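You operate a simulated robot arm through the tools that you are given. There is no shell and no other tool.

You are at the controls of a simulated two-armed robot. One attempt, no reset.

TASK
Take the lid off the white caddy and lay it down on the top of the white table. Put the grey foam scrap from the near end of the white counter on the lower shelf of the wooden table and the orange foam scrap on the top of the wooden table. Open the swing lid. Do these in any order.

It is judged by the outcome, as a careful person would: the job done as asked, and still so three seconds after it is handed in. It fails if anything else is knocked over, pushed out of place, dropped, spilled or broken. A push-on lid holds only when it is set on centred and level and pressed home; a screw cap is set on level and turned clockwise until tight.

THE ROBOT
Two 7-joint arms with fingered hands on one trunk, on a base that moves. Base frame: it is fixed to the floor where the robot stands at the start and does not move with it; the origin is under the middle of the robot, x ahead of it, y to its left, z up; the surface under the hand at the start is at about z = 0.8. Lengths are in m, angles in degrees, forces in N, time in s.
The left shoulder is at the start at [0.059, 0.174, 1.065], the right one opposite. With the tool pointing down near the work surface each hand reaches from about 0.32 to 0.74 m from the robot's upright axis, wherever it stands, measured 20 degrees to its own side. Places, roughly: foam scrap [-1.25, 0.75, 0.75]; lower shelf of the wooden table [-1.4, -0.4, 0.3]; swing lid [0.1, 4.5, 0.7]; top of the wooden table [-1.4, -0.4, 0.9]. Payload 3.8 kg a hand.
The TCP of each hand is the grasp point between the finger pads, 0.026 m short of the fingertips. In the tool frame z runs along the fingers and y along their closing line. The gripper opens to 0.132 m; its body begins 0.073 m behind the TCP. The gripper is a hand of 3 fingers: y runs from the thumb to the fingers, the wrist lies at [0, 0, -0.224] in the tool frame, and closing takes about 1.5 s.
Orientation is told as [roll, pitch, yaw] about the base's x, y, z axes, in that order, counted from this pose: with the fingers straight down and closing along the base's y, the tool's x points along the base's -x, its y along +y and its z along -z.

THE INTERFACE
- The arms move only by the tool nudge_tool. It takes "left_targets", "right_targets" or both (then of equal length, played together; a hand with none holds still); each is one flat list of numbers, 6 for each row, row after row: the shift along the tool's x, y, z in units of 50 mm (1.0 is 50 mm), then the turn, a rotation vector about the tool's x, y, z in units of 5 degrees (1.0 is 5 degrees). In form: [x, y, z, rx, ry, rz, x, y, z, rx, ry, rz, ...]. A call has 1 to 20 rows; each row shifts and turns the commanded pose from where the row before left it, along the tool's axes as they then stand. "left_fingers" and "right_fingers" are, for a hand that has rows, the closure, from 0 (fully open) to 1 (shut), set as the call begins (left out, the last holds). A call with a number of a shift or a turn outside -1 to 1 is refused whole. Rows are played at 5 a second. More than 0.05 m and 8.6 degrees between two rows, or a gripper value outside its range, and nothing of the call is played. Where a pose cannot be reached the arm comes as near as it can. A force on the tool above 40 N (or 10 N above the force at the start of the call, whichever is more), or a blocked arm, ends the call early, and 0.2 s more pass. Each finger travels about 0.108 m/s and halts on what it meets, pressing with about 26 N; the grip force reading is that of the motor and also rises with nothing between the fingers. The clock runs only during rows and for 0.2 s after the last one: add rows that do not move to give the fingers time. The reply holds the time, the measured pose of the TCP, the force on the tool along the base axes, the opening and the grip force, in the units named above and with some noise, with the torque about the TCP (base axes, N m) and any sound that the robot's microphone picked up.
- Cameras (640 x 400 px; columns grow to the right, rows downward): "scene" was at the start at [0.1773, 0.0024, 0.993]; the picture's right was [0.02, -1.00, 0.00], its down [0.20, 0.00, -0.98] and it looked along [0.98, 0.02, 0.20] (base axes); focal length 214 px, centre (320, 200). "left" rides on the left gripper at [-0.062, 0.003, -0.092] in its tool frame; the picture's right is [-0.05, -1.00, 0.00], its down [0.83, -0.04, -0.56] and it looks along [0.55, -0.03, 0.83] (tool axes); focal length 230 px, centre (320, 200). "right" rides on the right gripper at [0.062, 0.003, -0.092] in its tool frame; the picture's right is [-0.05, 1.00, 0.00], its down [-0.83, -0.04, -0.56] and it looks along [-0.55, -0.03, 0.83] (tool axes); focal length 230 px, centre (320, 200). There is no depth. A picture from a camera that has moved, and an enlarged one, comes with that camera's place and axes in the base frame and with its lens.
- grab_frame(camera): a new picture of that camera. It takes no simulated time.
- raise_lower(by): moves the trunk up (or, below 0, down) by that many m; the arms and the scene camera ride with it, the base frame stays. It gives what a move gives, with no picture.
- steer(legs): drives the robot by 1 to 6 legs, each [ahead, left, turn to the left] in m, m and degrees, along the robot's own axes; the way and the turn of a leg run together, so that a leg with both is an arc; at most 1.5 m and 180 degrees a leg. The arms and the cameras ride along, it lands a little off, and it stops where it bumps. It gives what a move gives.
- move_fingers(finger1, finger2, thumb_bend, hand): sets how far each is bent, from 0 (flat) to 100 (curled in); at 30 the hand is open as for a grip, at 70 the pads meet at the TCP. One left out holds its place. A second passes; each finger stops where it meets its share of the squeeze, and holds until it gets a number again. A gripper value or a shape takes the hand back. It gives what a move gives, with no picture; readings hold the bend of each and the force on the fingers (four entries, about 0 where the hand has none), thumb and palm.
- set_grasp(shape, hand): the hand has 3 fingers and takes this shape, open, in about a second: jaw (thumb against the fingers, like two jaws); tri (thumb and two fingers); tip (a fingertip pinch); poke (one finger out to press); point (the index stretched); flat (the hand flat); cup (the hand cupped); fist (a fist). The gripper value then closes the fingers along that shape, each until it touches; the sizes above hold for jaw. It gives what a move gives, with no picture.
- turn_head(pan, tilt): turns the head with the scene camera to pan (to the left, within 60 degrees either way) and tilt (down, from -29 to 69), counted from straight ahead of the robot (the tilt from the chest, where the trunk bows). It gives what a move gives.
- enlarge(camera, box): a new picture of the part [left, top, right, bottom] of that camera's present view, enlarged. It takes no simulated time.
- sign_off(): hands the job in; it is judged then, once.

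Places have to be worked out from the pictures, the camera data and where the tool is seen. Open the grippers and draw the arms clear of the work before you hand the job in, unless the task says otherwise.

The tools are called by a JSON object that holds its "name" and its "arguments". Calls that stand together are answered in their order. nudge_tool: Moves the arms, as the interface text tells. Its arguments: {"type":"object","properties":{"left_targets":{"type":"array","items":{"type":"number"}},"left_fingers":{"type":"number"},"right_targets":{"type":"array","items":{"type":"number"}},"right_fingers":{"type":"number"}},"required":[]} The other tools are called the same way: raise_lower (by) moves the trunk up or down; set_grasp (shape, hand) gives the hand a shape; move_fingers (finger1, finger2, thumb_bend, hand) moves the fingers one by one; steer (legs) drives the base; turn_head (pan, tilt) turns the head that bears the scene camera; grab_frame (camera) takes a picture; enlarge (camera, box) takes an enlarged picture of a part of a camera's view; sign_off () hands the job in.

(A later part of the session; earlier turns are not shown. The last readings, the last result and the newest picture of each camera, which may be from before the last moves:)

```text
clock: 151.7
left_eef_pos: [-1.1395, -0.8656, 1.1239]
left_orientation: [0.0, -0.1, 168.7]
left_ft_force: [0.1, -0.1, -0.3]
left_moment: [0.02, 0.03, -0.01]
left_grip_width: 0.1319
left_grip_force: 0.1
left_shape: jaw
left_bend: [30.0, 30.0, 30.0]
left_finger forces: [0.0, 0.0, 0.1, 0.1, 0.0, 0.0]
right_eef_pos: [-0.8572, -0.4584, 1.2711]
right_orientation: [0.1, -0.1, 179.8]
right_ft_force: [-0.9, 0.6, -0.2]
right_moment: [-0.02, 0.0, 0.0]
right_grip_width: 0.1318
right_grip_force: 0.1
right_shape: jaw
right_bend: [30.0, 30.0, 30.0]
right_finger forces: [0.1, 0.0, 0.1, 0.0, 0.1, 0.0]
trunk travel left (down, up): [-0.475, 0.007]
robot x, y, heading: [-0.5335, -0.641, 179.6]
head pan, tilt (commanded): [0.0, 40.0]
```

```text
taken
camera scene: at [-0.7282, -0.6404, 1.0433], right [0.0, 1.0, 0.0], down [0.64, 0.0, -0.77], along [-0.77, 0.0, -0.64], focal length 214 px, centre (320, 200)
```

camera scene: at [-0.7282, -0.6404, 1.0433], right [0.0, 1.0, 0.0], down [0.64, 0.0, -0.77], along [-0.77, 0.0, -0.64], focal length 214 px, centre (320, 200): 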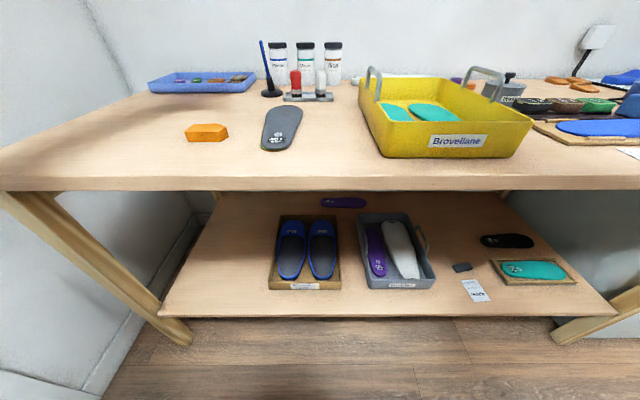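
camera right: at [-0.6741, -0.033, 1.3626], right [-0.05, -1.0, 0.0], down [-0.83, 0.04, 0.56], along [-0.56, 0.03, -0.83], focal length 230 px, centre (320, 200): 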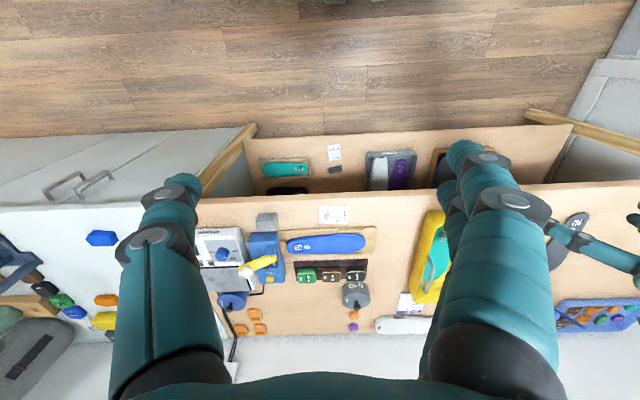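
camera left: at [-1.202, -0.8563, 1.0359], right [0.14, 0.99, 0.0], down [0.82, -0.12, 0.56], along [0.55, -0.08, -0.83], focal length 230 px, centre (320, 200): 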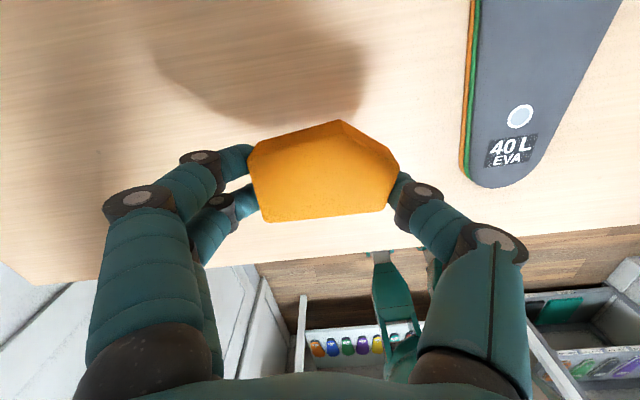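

Orange is flat on the wooden tabletop, grey on the shelf. I retract and unyaw the left hand, back away, and turn to face +y to drive down the corridor to the swing-lid bin (and look for the caddy).

{"name": "nudge_tool", "arguments": {"left_targets": [0.8, 0.1, -0.3, 0, 0, -0.75, 0.8, 0, -0.3, 0, 0, -0.75, 0.8, 0, -0.3, 0, 0, -0.72, 0.8, -0.3, -0.3, 0, 0, 0], "left_fingers": 0}}

{"name": "steer", "arguments": {"legs": [[-0.1, 0, 0], [0, -0.65, 0], [0, 0, -90]]}}

{"name": "turn_head", "arguments": {"pan": 0, "tilt": 15}}

{"name": "grab_frame", "arguments": {"camera": "scene"}}

```text
clock: 152.7
left_eef_pos: [-0.9823, -0.8728, 1.1805]
left_orientation: [-0.1, 0.0, 179.9]
left_ft_force: [-0.1, 0.3, -0.6]
left_moment: [-0.01, 0.03, 0.01]
left_grip_width: 0.132
left_grip_force: 0.0
left_shape: jaw
left_bend: [30.0, 30.0, 30.0]
left_finger forces: [0.0, 0.0, 0.0, 0.0, 0.0, 0.0]
right_eef_pos: [-0.8569, -0.4582, 1.2709]
right_orientation: [0.1, -0.1, 179.9]
right_ft_force: [0.4, 0.1, 0.2]
right_moment: [-0.01, 0.02, 0.01]
right_grip_width: 0.1317
right_grip_force: 0.0
right_shape: jaw
right_bend: [30.0, 30.0, 30.0]
right_finger forces: [0.0, 0.1, 0.0, 0.0, 0.0, 0.0]
trunk travel left (down, up): [-0.475, 0.007]
robot x, y, heading: [-0.5337, -0.6416, 180.0]
head pan, tilt (commanded): [0.0, 40.0]
```

```text
clock: 163.4
left_eef_pos: [-0.6703, 0.454, 1.1812]
left_orientation: [0.0, 0.0, 90.5]
left_ft_force: [-0.1, 0.4, 0.3]
left_moment: [-0.04, 0.03, -0.04]
left_grip_width: 0.132
left_grip_force: 0.0
left_shape: jaw
left_bend: [30.0, 30.0, 30.0]
left_finger forces: [0.0, 0.1, 0.0, 0.0, 0.0, 0.0]
right_eef_pos: [-0.2546, 0.3327, 1.2698]
right_orientation: [0.1, -0.1, 90.5]
right_ft_force: [-0.4, -0.3, 1.0]
right_moment: [0.01, -0.02, 0.02]
right_grip_width: 0.1319
right_grip_force: 0.1
right_shape: jaw
right_bend: [30.0, 30.0, 30.0]
right_finger forces: [0.0, 0.0, 0.0, 0.0, 0.0, 0.0]
trunk travel left (down, up): [-0.475, 0.007]
robot x, y, heading: [-0.4359, 0.0075, 90.3]
head pan, tilt (commanded): [0.0, 40.0]
```

```text
clock: 164.3
left_eef_pos: [-0.6705, 0.4541, 1.1808]
left_orientation: [0.0, -0.1, 90.5]
left_ft_force: [0.2, -0.1, -0.5]
left_moment: [-0.01, 0.01, 0.0]
left_grip_width: 0.1319
left_grip_force: 0.0
left_shape: jaw
left_bend: [30.0, 30.0, 30.0]
left_finger forces: [0.0, 0.0, 0.0, 0.0, 0.0, 0.0]
right_eef_pos: [-0.2549, 0.3332, 1.2706]
right_orientation: [0.1, -0.1, 90.5]
right_ft_force: [0.2, 0.5, 1.0]
right_moment: [-0.03, -0.04, 0.03]
right_grip_width: 0.1319
right_grip_force: 0.0
right_shape: jaw
right_bend: [30.0, 30.0, 30.0]
right_finger forces: [0.0, 0.0, 0.0, 0.0, 0.1, 0.0]
trunk travel left (down, up): [-0.475, 0.007]
robot x, y, heading: [-0.4337, 0.0087, 90.3]
head pan, tilt (commanded): [0.0, 15.0]
```

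```text
taken
camera scene: at [-0.4366, 0.2091, 1.0826], right [1.0, 0.01, 0.0], down [0.0, -0.26, -0.97], along [-0.01, 0.97, -0.26], focal length 214 px, centre (320, 200)
```

scene: 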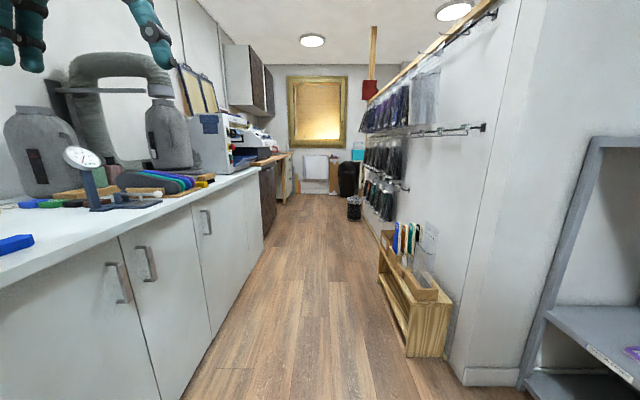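

The corridor is clear. I zoom on the far end.

{"name": "enlarge", "arguments": {"camera": "scene", "box": [300, 130, 420, 230]}}

{"name": "enlarge", "arguments": {"camera": "scene", "box": [190, 100, 320, 210]}}

```text
4.00 times, centred on (360, 180) of scene
camera zoom: at [-0.4366, 0.2091, 1.0826], right [1.0, 0.01, 0.0], down [0.0, -0.26, -0.97], along [-0.01, 0.97, -0.26], focal length 858 px, centre (160, 280)
```

zoom: 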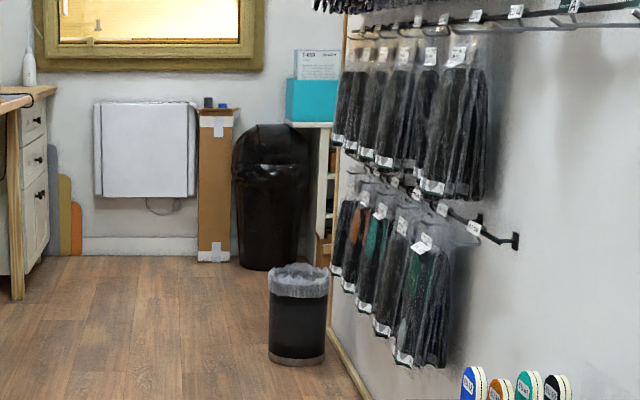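

```text
3.64 times, centred on (255, 155) of scene
camera zoom: at [-0.4366, 0.2091, 1.0826], right [1.0, 0.01, 0.0], down [0.0, -0.26, -0.97], along [-0.01, 0.97, -0.26], focal length 780 px, centre (556, 364)
```

zoom: 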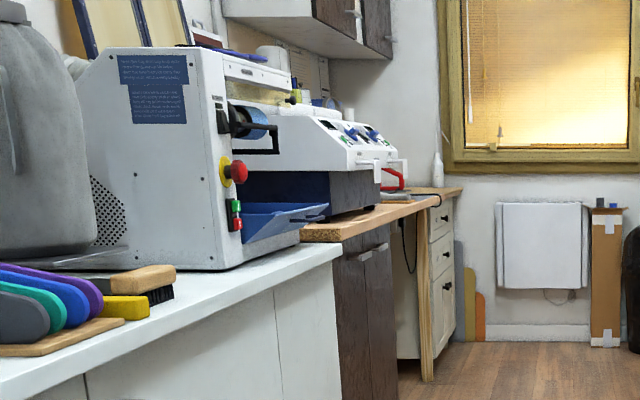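

The black domed bin at ≈[0.1,4.55] is the swing-lid bin; a small bin stands at ≈[0.03,3.2]. I drive 1.5 m ahead down the corridor, slightly left, and look again.

{"name": "steer", "arguments": {"legs": [[1.5, 0.06, 0]]}}

{"name": "grab_frame", "arguments": {"camera": "scene"}}

{"name": "turn_head", "arguments": {"pan": 45, "tilt": 20}}

{"name": "grab_frame", "arguments": {"camera": "scene"}}

{"name": "turn_head", "arguments": {"pan": -45, "tilt": 20}}

{"name": "grab_frame", "arguments": {"camera": "scene"}}

```text
refused: leg 1 is longer than a leg can be; nothing moved
```

```text
taken
camera scene: at [-0.4366, 0.2091, 1.0826], right [1.0, 0.01, 0.0], down [0.0, -0.26, -0.97], along [-0.01, 0.97, -0.26], focal length 214 px, centre (320, 200)
```

scene: 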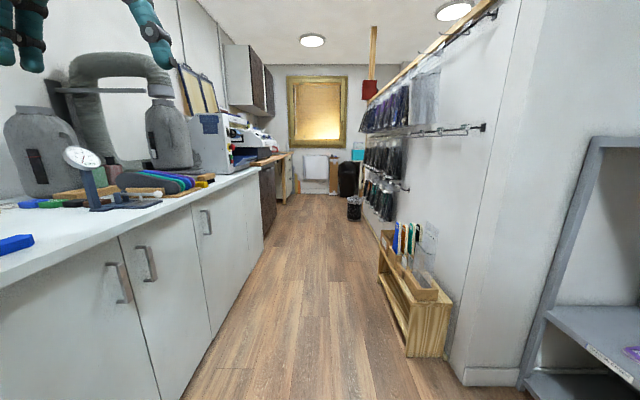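

```text
clock: 165.4
left_eef_pos: [-0.6704, 0.4517, 1.181]
left_orientation: [0.0, 0.0, 90.6]
left_ft_force: [0.5, 0.5, 0.4]
left_moment: [-0.01, -0.03, 0.03]
left_grip_width: 0.1323
left_grip_force: 0.1
left_shape: jaw
left_bend: [30.0, 30.0, 30.0]
left_finger forces: [0.0, 0.0, 0.0, 0.1, 0.0, 0.0]
right_eef_pos: [-0.2545, 0.3328, 1.2702]
right_orientation: [0.2, -0.1, 90.5]
right_ft_force: [-0.3, -0.5, 0.2]
right_moment: [-0.04, 0.01, 0.02]
right_grip_width: 0.1318
right_grip_force: 0.1
right_shape: jaw
right_bend: [30.0, 30.0, 30.0]
right_finger forces: [0.0, 0.0, 0.0, 0.0, 0.1, 0.0]
trunk travel left (down, up): [-0.475, 0.007]
robot x, y, heading: [-0.4327, 0.0058, 90.5]
head pan, tilt (commanded): [45.0, 20.0]
```

```text
taken
camera scene: at [-0.5021, 0.181, 1.0745], right [0.7, 0.71, 0.0], down [0.24, -0.24, -0.94], along [-0.67, 0.66, -0.34], focal length 214 px, centre (320, 200)
```

scene: 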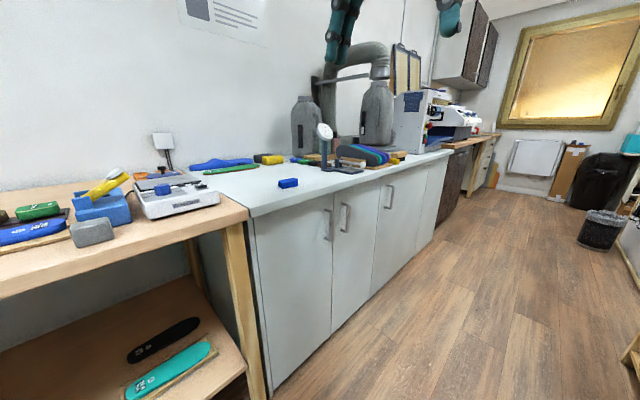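

```text
clock: 167.1
left_eef_pos: [-0.672, 0.4537, 1.1819]
left_orientation: [0.0, -0.1, 90.5]
left_ft_force: [0.0, 0.4, 0.4]
left_moment: [0.0, -0.03, 0.0]
left_grip_width: 0.1317
left_grip_force: 0.0
left_shape: jaw
left_bend: [30.0, 30.0, 30.0]
left_finger forces: [0.1, 0.0, 0.0, 0.0, 0.0, 0.0]
right_eef_pos: [-0.2535, 0.3318, 1.2707]
right_orientation: [0.2, -0.1, 90.6]
right_ft_force: [-0.1, -0.5, -0.1]
right_moment: [0.01, -0.01, -0.01]
right_grip_width: 0.132
right_grip_force: 0.0
right_shape: jaw
right_bend: [30.0, 30.0, 30.0]
right_finger forces: [0.0, 0.0, 0.1, 0.0, 0.0, 0.1]
trunk travel left (down, up): [-0.475, 0.007]
robot x, y, heading: [-0.4308, 0.0088, 90.7]
head pan, tilt (commanded): [-45.0, 20.0]
```

```text
taken
camera scene: at [-0.3705, 0.1821, 1.0745], right [0.71, -0.7, 0.0], down [-0.24, -0.24, -0.94], along [0.66, 0.67, -0.34], focal length 214 px, centre (320, 200)
```

scene: 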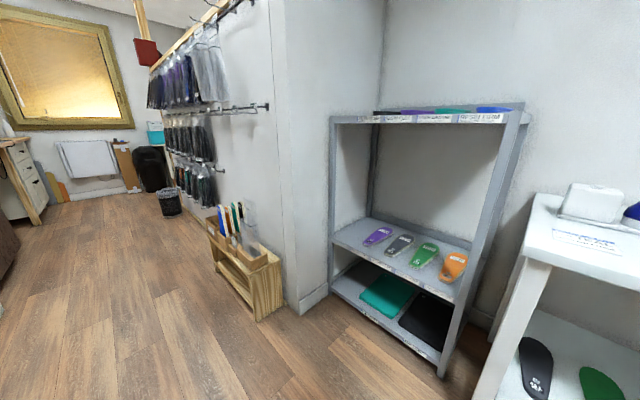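

I look closer at the white object on the white table from this side, then drive on in legs of at most 1.4 m.

{"name": "enlarge", "arguments": {"camera": "scene", "box": [520, 150, 640, 260]}}

{"name": "turn_head", "arguments": {"pan": 0, "tilt": 15}}

{"name": "steer", "arguments": {"legs": [[1.4, 0.06, -0.5]]}}

{"name": "grab_frame", "arguments": {"camera": "scene"}}

```text
3.64 times, centred on (580, 205) of scene
camera zoom: at [-0.3705, 0.1821, 1.0745], right [0.71, -0.7, 0.0], down [-0.24, -0.24, -0.94], along [0.66, 0.67, -0.34], focal length 780 px, centre (-626, 182)
```

zoom: 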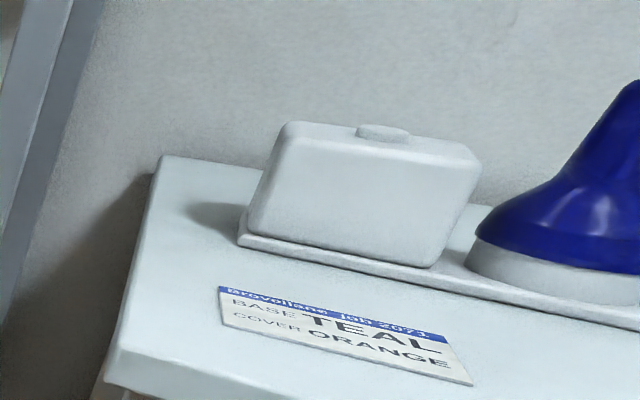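

```text
clock: 168.2
left_eef_pos: [-0.6703, 0.4532, 1.1815]
left_orientation: [0.0, 0.0, 90.6]
left_ft_force: [1.0, -0.8, 0.0]
left_moment: [-0.01, 0.03, 0.0]
left_grip_width: 0.1318
left_grip_force: 0.1
left_shape: jaw
left_bend: [30.0, 30.0, 30.0]
left_finger forces: [0.0, 0.0, 0.0, 0.1, 0.0, 0.1]
right_eef_pos: [-0.2548, 0.3326, 1.2697]
right_orientation: [0.2, -0.1, 90.4]
right_ft_force: [0.2, -0.2, -0.6]
right_moment: [0.01, 0.0, -0.01]
right_grip_width: 0.1322
right_grip_force: 0.0
right_shape: jaw
right_bend: [30.0, 30.0, 30.0]
right_finger forces: [0.0, 0.1, 0.0, 0.0, 0.0, 0.1]
trunk travel left (down, up): [-0.475, 0.007]
robot x, y, heading: [-0.4365, 0.0084, 90.5]
head pan, tilt (commanded): [0.0, 15.0]
```

```text
clock: 175.3
left_eef_pos: [-0.7477, 1.8831, 1.1823]
left_orientation: [0.0, 0.1, 90.8]
left_ft_force: [0.4, -0.1, 0.2]
left_moment: [0.04, 0.03, 0.01]
left_grip_width: 0.1319
left_grip_force: 0.0
left_shape: jaw
left_bend: [30.0, 30.0, 30.0]
left_finger forces: [0.0, 0.1, 0.0, 0.1, 0.1, 0.1]
right_eef_pos: [-0.3304, 1.7642, 1.2695]
right_orientation: [0.0, -0.1, 90.8]
right_ft_force: [-0.2, 0.0, 0.4]
right_moment: [0.02, 0.0, 0.01]
right_grip_width: 0.1319
right_grip_force: 0.1
right_shape: jaw
right_bend: [30.0, 30.0, 30.0]
right_finger forces: [0.0, 0.1, 0.0, 0.0, 0.0, 0.0]
trunk travel left (down, up): [-0.475, 0.007]
robot x, y, heading: [-0.5073, 1.4395, 90.8]
head pan, tilt (commanded): [0.0, 15.0]
```

```text
taken
camera scene: at [-0.5122, 1.64, 1.0827], right [1.0, 0.01, 0.0], down [0.0, -0.26, -0.97], along [-0.01, 0.97, -0.26], focal length 214 px, centre (320, 200)
```

scene: 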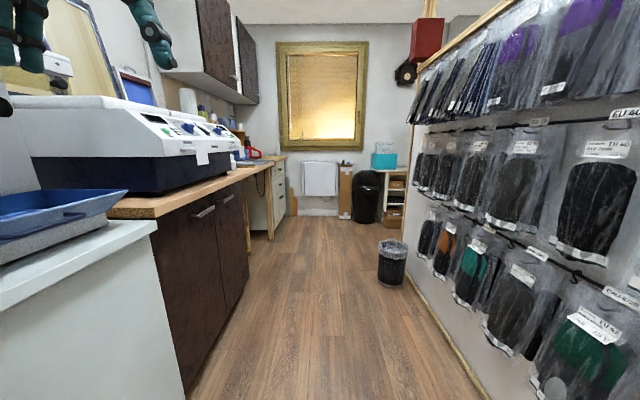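

Still no caddy in sight except perhaps at the far end. I drive on 1.3 m to y≈2.75, staying left of the small bin.

{"name": "steer", "arguments": {"legs": [[1.3, -0.02, -0.5]]}}

{"name": "grab_frame", "arguments": {"camera": "scene"}}

{"name": "turn_head", "arguments": {"pan": -25, "tilt": 20}}

{"name": "grab_frame", "arguments": {"camera": "scene"}}

{"name": "turn_head", "arguments": {"pan": 40, "tilt": 20}}

{"name": "grab_frame", "arguments": {"camera": "scene"}}

```text
clock: 181.8
left_eef_pos: [-0.7456, 3.1728, 1.1823]
left_orientation: [0.0, 0.0, 90.8]
left_ft_force: [-0.1, 0.4, 0.6]
left_moment: [-0.06, -0.01, 0.02]
left_grip_width: 0.1319
left_grip_force: 0.0
left_shape: jaw
left_bend: [30.0, 30.0, 30.0]
left_finger forces: [0.0, 0.1, 0.1, 0.1, 0.0, 0.0]
right_eef_pos: [-0.3283, 3.0523, 1.2701]
right_orientation: [0.1, -0.1, 90.9]
right_ft_force: [0.1, 0.4, -0.3]
right_moment: [-0.02, 0.02, 0.01]
right_grip_width: 0.1319
right_grip_force: 0.1
right_shape: jaw
right_bend: [30.0, 30.0, 30.0]
right_finger forces: [0.1, 0.0, 0.0, 0.1, 0.0, 0.1]
trunk travel left (down, up): [-0.475, 0.007]
robot x, y, heading: [-0.5063, 2.7249, 91.3]
head pan, tilt (commanded): [0.0, 15.0]
```

```text
taken
camera scene: at [-0.5096, 2.929, 1.0827], right [1.0, 0.01, 0.0], down [0.0, -0.26, -0.97], along [-0.01, 0.97, -0.26], focal length 214 px, centre (320, 200)
```

scene: 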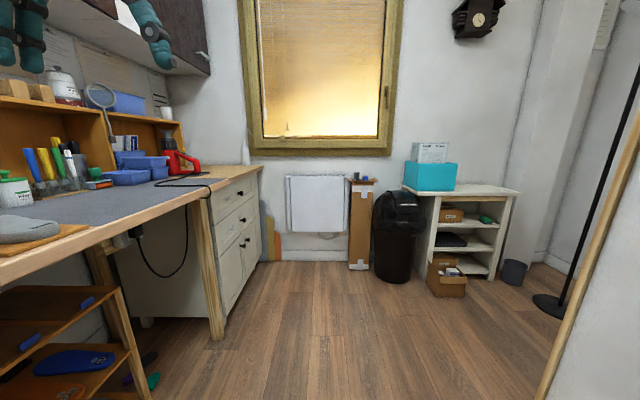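

```text
clock: 182.7
left_eef_pos: [-0.745, 3.1721, 1.1822]
left_orientation: [-0.1, 0.0, 90.7]
left_ft_force: [1.2, 0.1, 0.4]
left_moment: [-0.03, 0.01, -0.01]
left_grip_width: 0.1316
left_grip_force: 0.1
left_shape: jaw
left_bend: [30.0, 30.0, 30.0]
left_finger forces: [0.0, 0.0, 0.0, 0.0, 0.0, 0.0]
right_eef_pos: [-0.3282, 3.0529, 1.2704]
right_orientation: [0.0, 0.0, 90.8]
right_ft_force: [-0.1, -0.3, -0.5]
right_moment: [-0.02, -0.01, 0.0]
right_grip_width: 0.132
right_grip_force: 0.2
right_shape: jaw
right_bend: [30.0, 30.0, 30.0]
right_finger forces: [0.0, 0.0, 0.0, 0.0, 0.0, 0.1]
trunk travel left (down, up): [-0.475, 0.007]
robot x, y, heading: [-0.5033, 2.7273, 91.0]
head pan, tilt (commanded): [-25.0, 20.0]
```

```text
taken
camera scene: at [-0.4702, 2.9205, 1.0745], right [0.91, -0.41, 0.0], down [-0.14, -0.31, -0.94], along [0.39, 0.86, -0.34], focal length 214 px, centre (320, 200)
```

scene: 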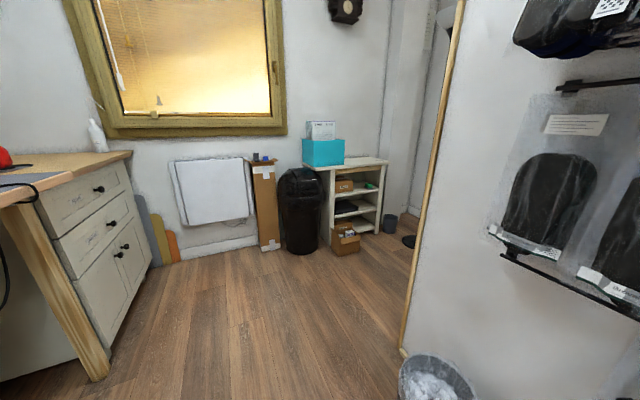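

```text
clock: 184.1
left_eef_pos: [-0.7452, 3.1733, 1.1811]
left_orientation: [0.0, 0.0, 90.8]
left_ft_force: [0.1, 0.5, -0.1]
left_moment: [0.01, -0.02, 0.03]
left_grip_width: 0.1318
left_grip_force: 0.1
left_shape: jaw
left_bend: [30.0, 30.0, 30.0]
left_finger forces: [0.0, 0.1, 0.0, 0.0, 0.1, 0.0]
right_eef_pos: [-0.3276, 3.0529, 1.2691]
right_orientation: [0.2, -0.2, 90.8]
right_ft_force: [-0.5, 0.4, -0.3]
right_moment: [0.01, -0.01, -0.01]
right_grip_width: 0.1317
right_grip_force: 0.0
right_shape: jaw
right_bend: [30.0, 30.0, 30.0]
right_finger forces: [0.0, 0.1, 0.0, 0.0, 0.0, 0.0]
trunk travel left (down, up): [-0.475, 0.007]
robot x, y, heading: [-0.5043, 2.7281, 91.1]
head pan, tilt (commanded): [40.0, 20.0]
```

```text
taken
camera scene: at [-0.5691, 2.9062, 1.0745], right [0.76, 0.65, 0.0], down [0.22, -0.26, -0.94], along [-0.61, 0.71, -0.34], focal length 214 px, centre (320, 200)
```

scene: 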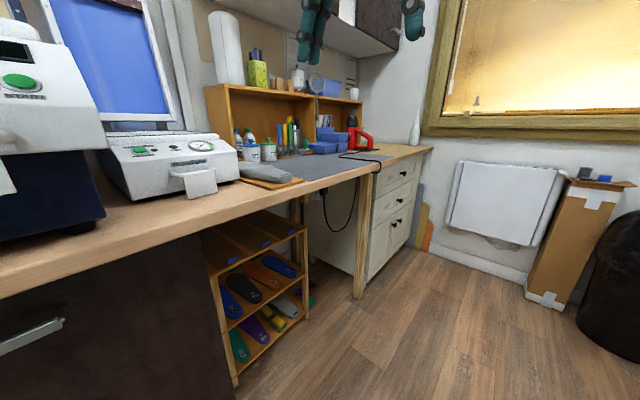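

I zoom in on the desk items and the corner by the bin.

{"name": "enlarge", "arguments": {"camera": "scene", "box": [200, 40, 440, 190]}}

{"name": "turn_head", "arguments": {"pan": -25, "tilt": 10}}

{"name": "enlarge", "arguments": {"camera": "scene", "box": [230, 80, 430, 230]}}

```text
2.67 times, centred on (320, 115) of scene
camera zoom: at [-0.5691, 2.9062, 1.0745], right [0.76, 0.65, 0.0], down [0.22, -0.26, -0.94], along [-0.61, 0.71, -0.34], focal length 572 px, centre (320, 427)
```

zoom: 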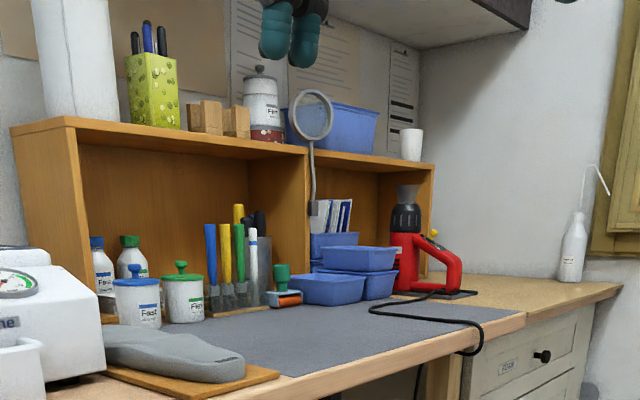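

```text
clock: 185.4
left_eef_pos: [-0.7452, 3.1718, 1.181]
left_orientation: [0.0, 0.0, 90.8]
left_ft_force: [0.0, -0.5, 0.0]
left_moment: [-0.04, 0.02, 0.01]
left_grip_width: 0.1318
left_grip_force: 0.1
left_shape: jaw
left_bend: [30.0, 30.0, 30.0]
left_finger forces: [0.0, 0.0, 0.0, 0.0, 0.0, 0.1]
right_eef_pos: [-0.329, 3.0528, 1.2707]
right_orientation: [0.1, -0.1, 90.7]
right_ft_force: [0.0, 0.2, 0.0]
right_moment: [0.02, 0.01, -0.02]
right_grip_width: 0.132
right_grip_force: 0.0
right_shape: jaw
right_bend: [30.0, 30.0, 30.0]
right_finger forces: [0.1, 0.1, 0.0, 0.0, 0.1, 0.1]
trunk travel left (down, up): [-0.475, 0.007]
robot x, y, heading: [-0.5102, 2.7287, 91.0]
head pan, tilt (commanded): [-25.0, 10.0]
```

```text
2.67 times, centred on (330, 155) of scene
camera zoom: at [-0.4703, 2.9204, 1.0908], right [0.91, -0.41, 0.0], down [-0.07, -0.16, -0.98], along [0.4, 0.9, -0.17], focal length 572 px, centre (293, 320)
```

zoom: 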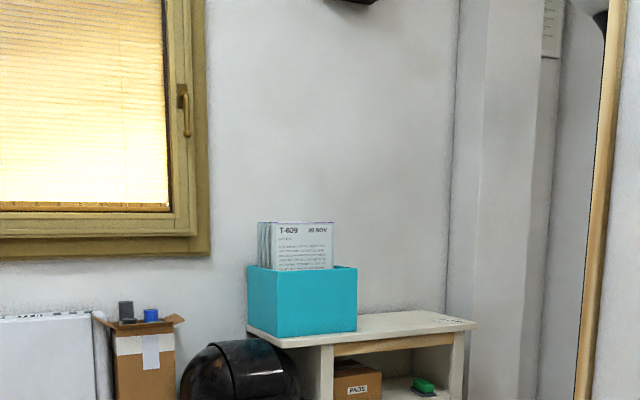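

No caddy here; the white knobbed box on the first table remains the candidate. Now I approach the swing-lid bin: ahead 0.9 m, then look at its lid.

{"name": "steer", "arguments": {"legs": [[0.9, 0, -1], [0, -0.3, 0]]}}

{"name": "turn_head", "arguments": {"pan": -20, "tilt": 40}}

{"name": "grab_frame", "arguments": {"camera": "scene"}}

{"name": "grab_frame", "arguments": {"camera": "right"}}

```text
clock: 193.0
left_eef_pos: [-0.443, 4.0786, 1.1824]
left_orientation: [0.0, 0.0, 89.9]
left_ft_force: [-0.7, 0.6, 0.2]
left_moment: [0.03, 0.01, 0.02]
left_grip_width: 0.132
left_grip_force: 0.1
left_shape: jaw
left_bend: [30.0, 30.0, 30.0]
left_finger forces: [0.1, 0.0, 0.0, 0.1, 0.1, 0.0]
right_eef_pos: [-0.0268, 3.9525, 1.2703]
right_orientation: [0.2, -0.1, 89.8]
right_ft_force: [0.3, 1.1, 0.5]
right_moment: [-0.01, 0.0, -0.01]
right_grip_width: 0.1322
right_grip_force: 0.2
right_shape: jaw
right_bend: [30.0, 30.0, 30.0]
right_finger forces: [0.0, 0.2, 0.0, 0.0, 0.0, 0.0]
trunk travel left (down, up): [-0.475, 0.007]
robot x, y, heading: [-0.2069, 3.628, 89.9]
head pan, tilt (commanded): [-25.0, 10.0]
```

```text
clock: 194.0
left_eef_pos: [-0.4425, 4.0791, 1.1816]
left_orientation: [0.0, 0.0, 89.9]
left_ft_force: [0.2, 0.4, 0.3]
left_moment: [0.02, -0.02, 0.01]
left_grip_width: 0.1321
left_grip_force: 0.1
left_shape: jaw
left_bend: [30.0, 30.0, 30.0]
left_finger forces: [0.0, 0.1, 0.0, 0.0, 0.0, 0.0]
right_eef_pos: [-0.0268, 3.9532, 1.2703]
right_orientation: [0.1, 0.0, 89.9]
right_ft_force: [0.6, -0.2, 0.0]
right_moment: [0.01, -0.03, -0.02]
right_grip_width: 0.1318
right_grip_force: 0.0
right_shape: jaw
right_bend: [30.0, 30.0, 30.0]
right_finger forces: [0.0, 0.0, 0.1, 0.1, 0.0, 0.1]
trunk travel left (down, up): [-0.475, 0.007]
robot x, y, heading: [-0.208, 3.6319, 89.9]
head pan, tilt (commanded): [-20.0, 40.0]
```

```text
taken
camera scene: at [-0.1814, 3.8185, 1.0432], right [0.94, -0.34, 0.0], down [-0.22, -0.6, -0.77], along [0.26, 0.72, -0.64], focal length 214 px, centre (320, 200)
```

scene: 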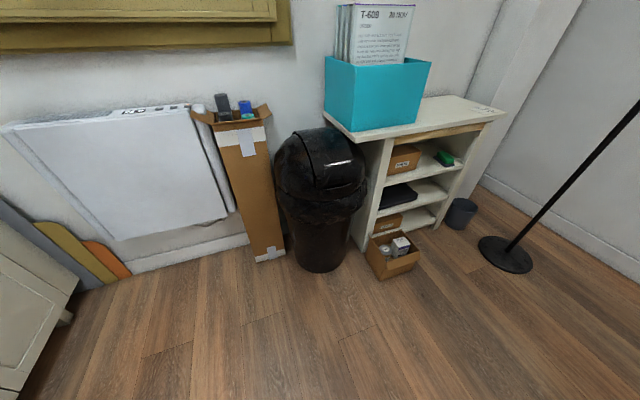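

```text
taken
camera right: at [-0.0303, 3.8923, 1.3629], right [-1.0, 0.05, 0.0], down [0.05, 0.83, 0.56], along [0.03, 0.56, -0.83], focal length 230 px, centre (320, 200)
```

right: 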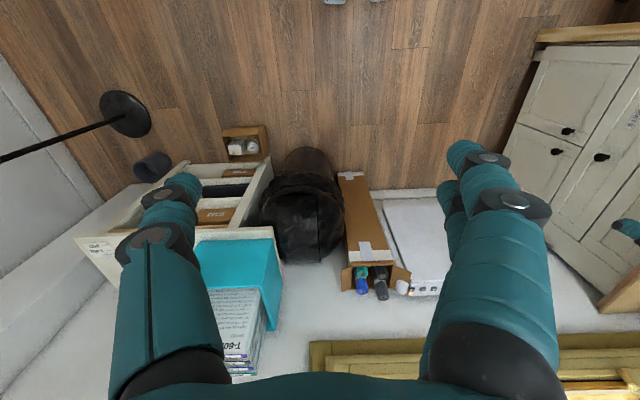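

{"name": "enlarge", "arguments": {"camera": "scene", "box": [250, 110, 400, 240]}}

{"name": "enlarge", "arguments": {"camera": "right", "box": [230, 130, 360, 280]}}

```text
3.08 times, centred on (325, 175) of scene
camera zoom: at [-0.1814, 3.8185, 1.0432], right [0.94, -0.34, 0.0], down [-0.22, -0.6, -0.77], along [0.26, 0.72, -0.64], focal length 660 px, centre (305, 277)
```

zoom: 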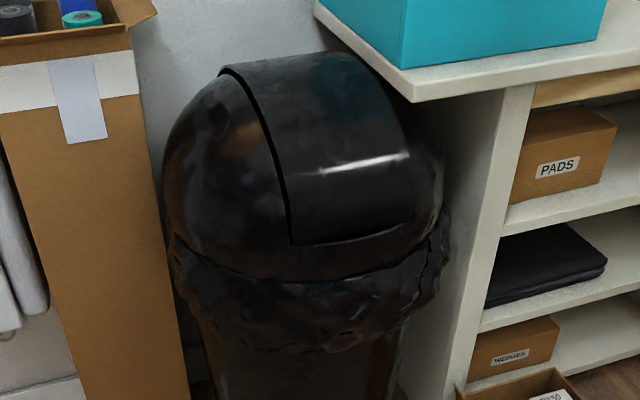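

```text
2.67 times, centred on (295, 205) of right
camera zoom: at [-0.0303, 3.8923, 1.3629], right [-1.0, 0.05, 0.0], down [0.05, 0.83, 0.56], along [0.03, 0.56, -0.83], focal length 614 px, centre (387, 187)
```

zoom: 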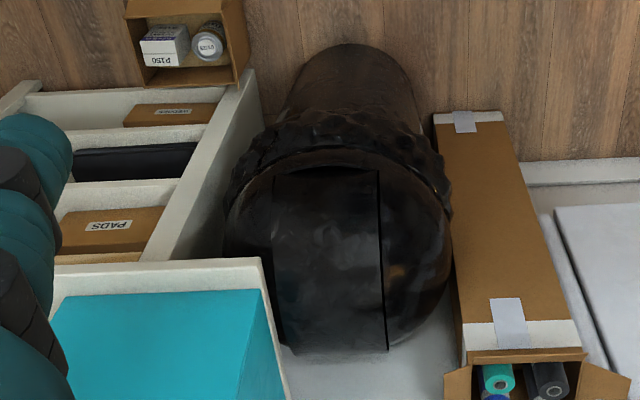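

The swing flap is the curved central panel; its front lower edge runs from about [0.00,4.37,0.60] to [0.17,4.39,0.58]. I'll push it in with the right hand: shift the base right, shape the hand to "poke", and lower the trunk.

{"name": "steer", "arguments": {"legs": [[0, -0.1, 0]]}}

{"name": "set_grasp", "arguments": {"hand": "right", "shape": "poke"}}

{"name": "raise_lower", "arguments": {"by": -0.25}}

{"name": "grab_frame", "arguments": {"camera": "right"}}

```text
clock: 195.5
left_eef_pos: [-0.3436, 4.0785, 1.1812]
left_orientation: [0.0, 0.1, 89.9]
left_ft_force: [0.2, -0.5, -0.1]
left_moment: [-0.03, -0.01, -0.02]
left_grip_width: 0.1321
left_grip_force: 0.1
left_shape: jaw
left_bend: [30.0, 30.0, 30.0]
left_finger forces: [0.0, 0.0, 0.1, 0.0, 0.0, 0.0]
right_eef_pos: [0.0713, 3.953, 1.2697]
right_orientation: [0.1, -0.1, 89.9]
right_ft_force: [0.7, -0.5, -0.2]
right_moment: [0.01, -0.02, -0.04]
right_grip_width: 0.132
right_grip_force: 0.1
right_shape: jaw
right_bend: [30.0, 30.0, 30.0]
right_finger forces: [0.0, 0.1, 0.0, 0.1, 0.0, 0.0]
trunk travel left (down, up): [-0.475, 0.007]
robot x, y, heading: [-0.1089, 3.6291, 89.8]
head pan, tilt (commanded): [-20.0, 40.0]
```

```text
clock: 196.4
left_eef_pos: [-0.3429, 4.0773, 1.1811]
left_orientation: [0.0, -0.1, 89.9]
left_ft_force: [1.2, -0.4, -0.8]
left_moment: [-0.02, 0.0, -0.02]
left_grip_width: 0.1318
left_grip_force: 0.1
left_shape: jaw
left_bend: [30.0, 30.0, 30.0]
left_finger forces: [0.1, 0.0, 0.0, 0.0, 0.1, 0.0]
right_eef_pos: [0.0716, 3.9525, 1.2702]
right_orientation: [0.1, -0.2, 89.8]
right_ft_force: [-0.5, 0.8, -0.7]
right_moment: [0.0, -0.02, -0.01]
right_grip_width: 0.0
right_grip_force: 0.1
right_shape: poke
right_bend: [100.0, 100.0, 45.0]
right_finger forces: [0.0, 0.0, 0.0, 0.0, 0.0, 0.1]
trunk travel left (down, up): [-0.475, 0.007]
robot x, y, heading: [-0.1088, 3.6278, 89.7]
head pan, tilt (commanded): [-20.0, 40.0]
```

```text
clock: 199.0
left_eef_pos: [-0.3434, 4.0793, 0.9304]
left_orientation: [0.0, 0.0, 89.9]
left_ft_force: [1.1, -0.5, -0.7]
left_moment: [-0.03, 0.01, 0.06]
left_grip_width: 0.132
left_grip_force: 0.2
left_shape: jaw
left_bend: [30.0, 30.0, 30.0]
left_finger forces: [0.0, 0.0, 0.1, 0.0, 0.0, 0.0]
right_eef_pos: [0.0715, 3.9526, 1.0202]
right_orientation: [0.0, -0.1, 89.9]
right_ft_force: [-0.8, 0.3, 0.7]
right_moment: [0.04, 0.02, 0.02]
right_grip_width: 0.0001
right_grip_force: 0.0
right_shape: poke
right_bend: [100.0, 100.0, 45.0]
right_finger forces: [0.0, 0.0, 0.0, 0.0, 0.1, 0.1]
trunk travel left (down, up): [-0.225, 0.257]
robot x, y, heading: [-0.1094, 3.6295, 90.0]
head pan, tilt (commanded): [-20.0, 40.0]
```

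```text
taken
camera right: at [0.0689, 3.8918, 1.1129], right [-1.0, 0.05, 0.0], down [0.04, 0.83, 0.56], along [0.03, 0.56, -0.83], focal length 230 px, centre (320, 200)
```

right: 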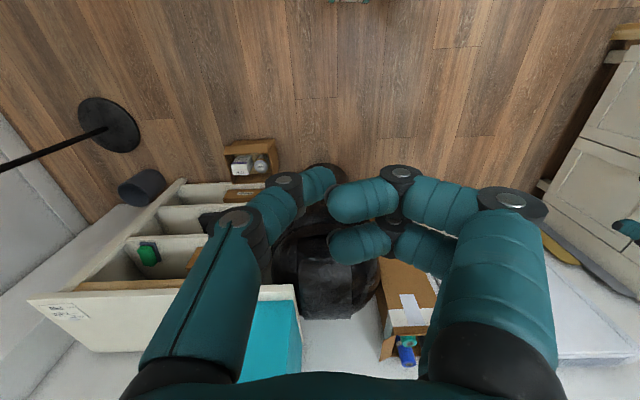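

"Poke" leaves the thumb out sideways; I prefer the closed jaw as a beak with a known tip. I set jaw closed, and extend the right hand forward 0.25 m at z≈1.02.

{"name": "set_grasp", "arguments": {"hand": "right", "shape": "jaw"}}

{"name": "nudge_tool", "arguments": {"right_targets": [-0.9, 0, 0, 0, 0, 0, -0.9, 0, 0, 0, 0, 0, -0.9, 0, 0, 0, 0, 0, -0.9, 0, 0, 0, 0, 0, -0.9, 0, 0, 0, 0, 0, 0, 0, 0, 0, 0, 0, 0, 0, 0, 0, 0, 0, 0, 0, 0, 0, 0, 0], "right_fingers": 1}}

{"name": "grab_frame", "arguments": {"camera": "scene"}}

```text
clock: 199.9
left_eef_pos: [-0.3424, 4.0786, 0.9309]
left_orientation: [-0.1, 0.0, 90.0]
left_ft_force: [1.0, -0.3, 0.4]
left_moment: [-0.02, 0.0, -0.03]
left_grip_width: 0.1319
left_grip_force: 0.0
left_shape: jaw
left_bend: [30.0, 30.0, 30.0]
left_finger forces: [0.1, 0.1, 0.1, 0.0, 0.0, 0.2]
right_eef_pos: [0.0723, 3.9533, 1.0207]
right_orientation: [0.2, -0.1, 89.9]
right_ft_force: [0.1, 1.0, 0.7]
right_moment: [0.03, 0.02, 0.02]
right_grip_width: 0.1322
right_grip_force: 0.1
right_shape: jaw
right_bend: [30.0, 30.0, 30.0]
right_finger forces: [0.0, 0.0, 0.0, 0.0, 0.1, 0.0]
trunk travel left (down, up): [-0.225, 0.257]
robot x, y, heading: [-0.1087, 3.6312, 90.1]
head pan, tilt (commanded): [-20.0, 40.0]
```

```text
clock: 201.7
left_eef_pos: [-0.3428, 4.0788, 0.9322]
left_orientation: [0.0, 0.0, 89.8]
left_ft_force: [-0.3, 0.2, -0.2]
left_moment: [-0.01, -0.01, 0.0]
left_grip_width: 0.1319
left_grip_force: 0.1
left_shape: jaw
left_bend: [30.0, 30.0, 30.0]
left_finger forces: [0.0, 0.0, 0.0, 0.0, 0.1, 0.0]
right_eef_pos: [0.1112, 4.1363, 1.006]
right_orientation: [0.1, 0.0, 89.9]
right_ft_force: [-0.4, 0.6, 0.4]
right_moment: [-0.01, 0.02, 0.01]
right_grip_width: 0.0
right_grip_force: 26.2
right_shape: jaw
right_bend: [64.0, 64.0, 67.0]
right_finger forces: [0.0, 0.0, 0.1, 0.0, 0.1, 0.0]
right hand out of reach, approached as far as the arm can: row 4, 5
trunk travel left (down, up): [-0.225, 0.257]
robot x, y, heading: [-0.1154, 3.6302, 90.2]
head pan, tilt (commanded): [-20.0, 40.0]
```

```text
taken
camera scene: at [-0.082, 3.7934, 0.7629], right [0.94, -0.34, 0.0], down [-0.22, -0.6, -0.77], along [0.26, 0.72, -0.64], focal length 214 px, centre (320, 200)
```

scene: 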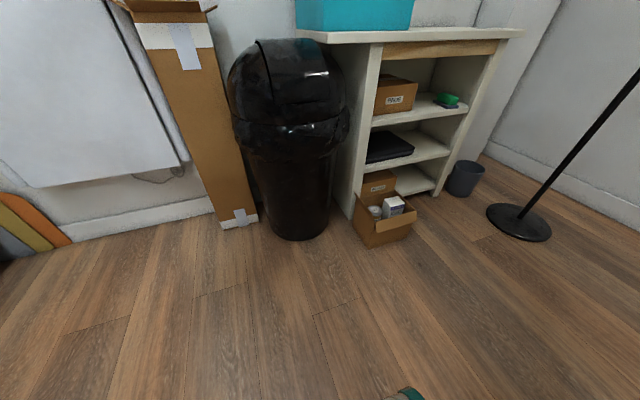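

The reach was limited at that height. I lower the hand to z≈0.8 here (bin is ahead at y>4.35), then begin tilting the fingers forward.

{"name": "nudge_tool", "arguments": {"right_targets": [0, 0, 0.95, 0, 0, 0, 0, 0, 0.95, 0, 0, 0, 0, 0, 0.95, 0, 0, 0, 0, 0, 0.95, 0, 0, 0, 0, 0, 0, 0, -1, 0, 0, 0, 0, 0, -1, 0, 0, 0, 0, 0, -1, 0, 0, 0, 0, 0, -1, 0, 0, 0, 0, 0, -1, 0, 0, 0, 0, 0, -1, 0], "right_fingers": 1}}

{"name": "turn_head", "arguments": {"pan": -20, "tilt": 20}}

{"name": "grab_frame", "arguments": {"camera": "scene"}}

{"name": "grab_frame", "arguments": {"camera": "right"}}

```text
clock: 203.9
left_eef_pos: [-0.3426, 4.0776, 0.9304]
left_orientation: [0.0, 0.0, 89.9]
left_ft_force: [0.7, -0.2, 0.2]
left_moment: [0.01, 0.01, -0.03]
left_grip_width: 0.1319
left_grip_force: 0.1
left_shape: jaw
left_bend: [30.0, 30.0, 30.0]
left_finger forces: [0.0, 0.0, 0.1, 0.1, 0.1, 0.0]
right_eef_pos: [0.1123, 4.1408, 0.8139]
right_orientation: [0.1, -30.1, 89.8]
right_ft_force: [-0.5, -0.7, -0.5]
right_moment: [0.01, 0.01, 0.02]
right_grip_width: 0.0
right_grip_force: 26.0
right_shape: jaw
right_bend: [64.0, 64.0, 67.0]
right_finger forces: [0.0, 0.0, 0.0, 0.0, 0.0, 0.0]
trunk travel left (down, up): [-0.225, 0.257]
robot x, y, heading: [-0.1137, 3.6289, 89.8]
head pan, tilt (commanded): [-20.0, 40.0]
```

```text
clock: 204.7
left_eef_pos: [-0.3422, 4.0794, 0.932]
left_orientation: [0.0, 0.0, 89.9]
left_ft_force: [-1.6, 0.2, 0.7]
left_moment: [0.01, -0.01, 0.03]
left_grip_width: 0.1319
left_grip_force: 0.1
left_shape: jaw
left_bend: [30.0, 30.0, 30.0]
left_finger forces: [0.1, 0.0, 0.0, 0.0, 0.0, 0.1]
right_eef_pos: [0.111, 4.1401, 0.8143]
right_orientation: [0.1, -30.1, 89.9]
right_ft_force: [0.3, 1.4, 0.0]
right_moment: [0.01, 0.03, 0.0]
right_grip_width: 0.0002
right_grip_force: 25.8
right_shape: jaw
right_bend: [64.0, 64.0, 67.0]
right_finger forces: [0.1, 0.0, 0.1, 0.0, 0.1, 0.0]
trunk travel left (down, up): [-0.225, 0.257]
robot x, y, heading: [-0.1129, 3.6275, 90.0]
head pan, tilt (commanded): [-20.0, 20.0]
```

```text
taken
camera scene: at [-0.0792, 3.801, 0.7942], right [0.94, -0.34, 0.0], down [-0.12, -0.32, -0.94], along [0.32, 0.88, -0.34], focal length 214 px, centre (320, 200)
```

scene: 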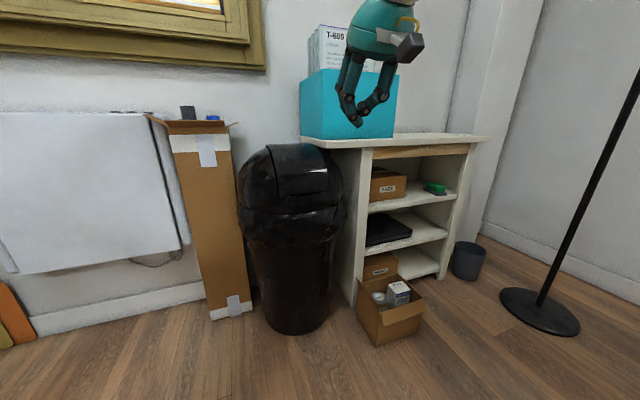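

```text
taken
camera right: at [0.1088, 4.0413, 0.8634], right [-1.0, 0.05, 0.03], down [0.04, 0.44, 0.9], along [0.03, 0.9, -0.44], focal length 230 px, centre (320, 200)
```

right: 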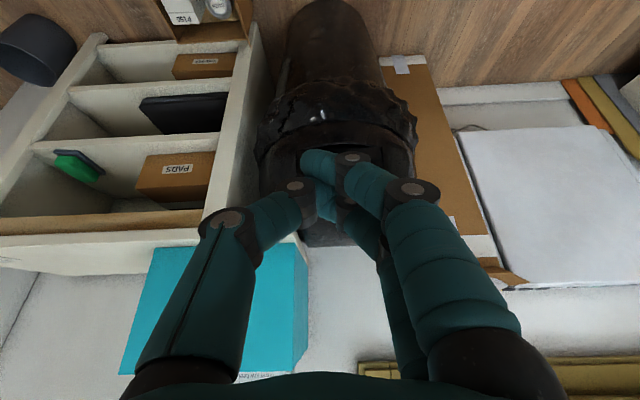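

Tilt works. I zoom in on the flap from this lower viewpoint.

{"name": "enlarge", "arguments": {"camera": "scene", "box": [220, 120, 360, 240]}}

```text
3.33 times, centred on (290, 180) of scene
camera zoom: at [-0.0792, 3.801, 0.7942], right [0.94, -0.34, 0.0], down [-0.12, -0.32, -0.94], along [0.32, 0.88, -0.34], focal length 715 px, centre (420, 267)
```

zoom: 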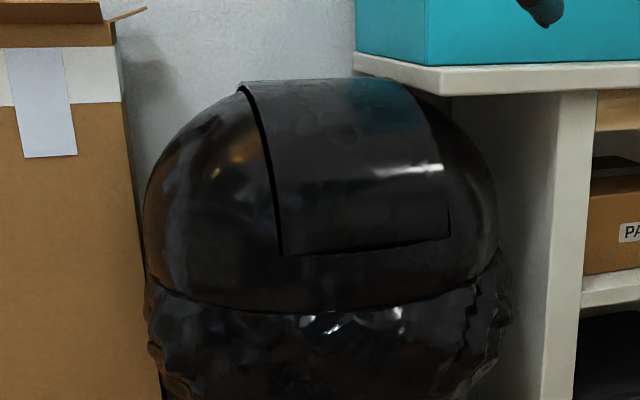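

The flap is a half-cylinder strip over the dome (radius ≈0.16, top at y≈4.53, z≈0.725), lower front edge z≈0.595. I tilt the beak to 60° and bring it down in front of the flap's lower part.

{"name": "nudge_tool", "arguments": {"right_targets": [0, 0, 0, 0, -1, 0, 0, 0, 0, 0, -1, 0, 0, 0, 0, 0, -1, 0, 0, 0, 0, 0, -1, 0, 0, 0, 0, 0, -1, 0, 0, 0, 0, 0, -1, 0, 0.75, 0.15, 0.43, 0, 0, 0, 0.75, 0.15, 0.43, 0, 0, 0, 0.75, 0.15, 0.43, 0, 0, 0, 0.75, 0, 0.43, 0, 0, 0], "right_fingers": 1}}

{"name": "grab_frame", "arguments": {"camera": "scene"}}

{"name": "grab_frame", "arguments": {"camera": "right"}}

```text
clock: 206.9
left_eef_pos: [-0.3423, 4.0787, 0.932]
left_orientation: [-0.1, 0.0, 90.0]
left_ft_force: [-0.9, -0.6, 0.5]
left_moment: [-0.04, -0.01, -0.04]
left_grip_width: 0.1322
left_grip_force: 0.0
left_shape: jaw
left_bend: [30.0, 30.0, 30.0]
left_finger forces: [0.0, 0.0, 0.1, 0.0, 0.0, 0.1]
right_eef_pos: [0.1824, 4.1979, 0.7776]
right_orientation: [-7.6, -53.4, 97.3]
right_ft_force: [0.3, -0.5, -0.4]
right_moment: [-0.02, 0.01, 0.0]
right_grip_width: 0.0
right_grip_force: 26.4
right_shape: jaw
right_bend: [64.0, 64.0, 67.0]
right_finger forces: [0.0, 0.1, 0.0, 0.0, 0.0, 0.0]
right hand out of reach, approached as far as the arm can: row 1, 2, 3, 4, 6, 7, 8, 9, 10
trunk travel left (down, up): [-0.225, 0.257]
robot x, y, heading: [-0.1113, 3.6298, 89.8]
head pan, tilt (commanded): [-20.0, 20.0]
```

```text
taken
camera scene: at [-0.0791, 3.8011, 0.7943], right [0.94, -0.34, 0.0], down [-0.12, -0.32, -0.94], along [0.32, 0.88, -0.34], focal length 214 px, centre (320, 200)
```

scene: 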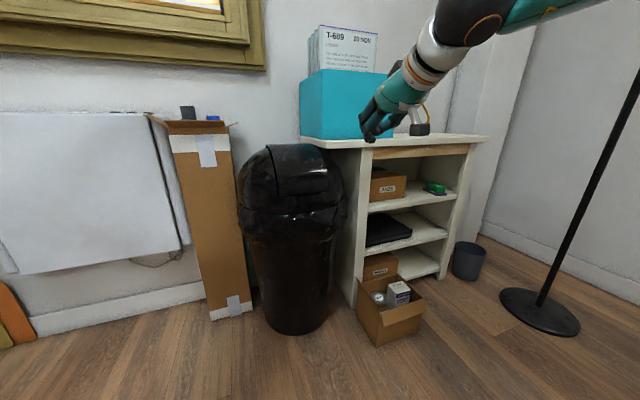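

```text
taken
camera right: at [0.1812, 4.0865, 0.7833], right [-1.0, 0.01, -0.04], down [-0.04, 0.04, 1.0], along [0.01, 1.0, -0.04], focal length 230 px, centre (320, 200)
```

right: 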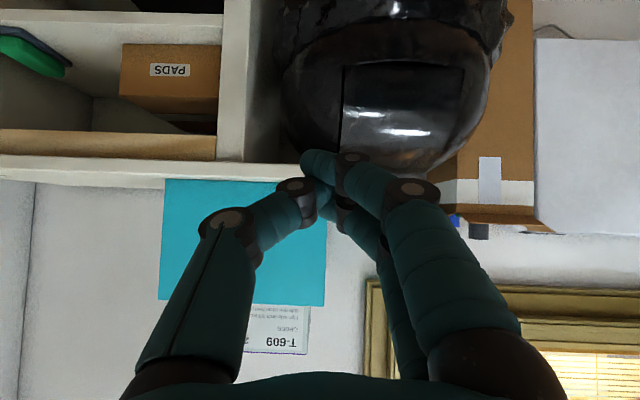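

The 60° tilt that close to the body hit the arm's limits and skewed the pose. I back the base 0.1 m and bring the hand forward to ~45° tilt with proper heading.

{"name": "steer", "arguments": {"legs": [[-0.1, 0, 0]]}}

{"name": "nudge_tool", "arguments": {"right_targets": [-0.37, 0.43, 0.67, -0.16, 0.56, 0.35, -0.37, 0.43, 0.67, -0.16, 0.56, 0.35, -0.37, 0.43, 0.67, -0.16, 0.56, 0.35, -0.37, 0.43, 0.67, 0, 0, 0], "right_fingers": 1}}

{"name": "grab_frame", "arguments": {"camera": "scene"}}

```text
clock: 208.1
left_eef_pos: [-0.3441, 3.9782, 0.931]
left_orientation: [0.0, -0.1, 90.0]
left_ft_force: [0.4, 0.6, -0.2]
left_moment: [0.01, 0.01, -0.05]
left_grip_width: 0.1323
left_grip_force: 0.0
left_shape: jaw
left_bend: [30.0, 30.0, 30.0]
left_finger forces: [0.0, 0.0, 0.0, 0.0, 0.0, 0.1]
right_eef_pos: [0.1824, 4.0966, 0.7799]
right_orientation: [-7.5, -53.7, 97.3]
right_ft_force: [0.5, 0.2, -0.1]
right_moment: [-0.07, 0.04, 0.0]
right_grip_width: 0.0
right_grip_force: 26.5
right_shape: jaw
right_bend: [64.0, 64.0, 67.0]
right_finger forces: [0.0, 0.1, 0.0, 0.1, 0.0, 0.0]
trunk travel left (down, up): [-0.225, 0.257]
robot x, y, heading: [-0.1119, 3.5316, 90.0]
head pan, tilt (commanded): [-20.0, 20.0]
```

```text
clock: 209.1
left_eef_pos: [-0.3439, 3.9772, 0.9311]
left_orientation: [-0.1, 0.1, 90.0]
left_ft_force: [0.5, 0.4, 0.6]
left_moment: [0.0, 0.02, -0.02]
left_grip_width: 0.1318
left_grip_force: 0.1
left_shape: jaw
left_bend: [30.0, 30.0, 30.0]
left_finger forces: [0.1, 0.1, 0.0, 0.0, 0.1, 0.0]
right_eef_pos: [0.1048, 4.2269, 0.7519]
right_orientation: [1.6, -45.4, 88.5]
right_ft_force: [-0.2, 0.1, 0.0]
right_moment: [-0.03, 0.0, 0.06]
right_grip_width: 0.0
right_grip_force: 26.0
right_shape: jaw
right_bend: [64.0, 64.0, 67.0]
right_finger forces: [0.1, 0.0, 0.1, 0.0, 0.0, 0.0]
right hand out of reach, approached as far as the arm can: row 4
trunk travel left (down, up): [-0.225, 0.257]
robot x, y, heading: [-0.1064, 3.5292, 90.0]
head pan, tilt (commanded): [-20.0, 20.0]
```

```text
taken
camera scene: at [-0.0791, 3.7008, 0.7944], right [0.94, -0.34, 0.0], down [-0.12, -0.32, -0.94], along [0.32, 0.88, -0.34], focal length 214 px, centre (320, 200)
```

scene: 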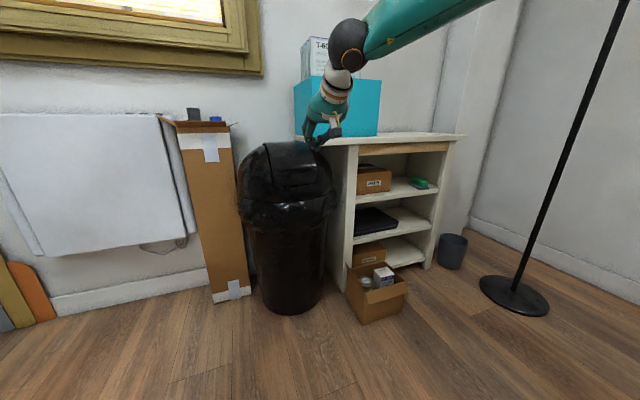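

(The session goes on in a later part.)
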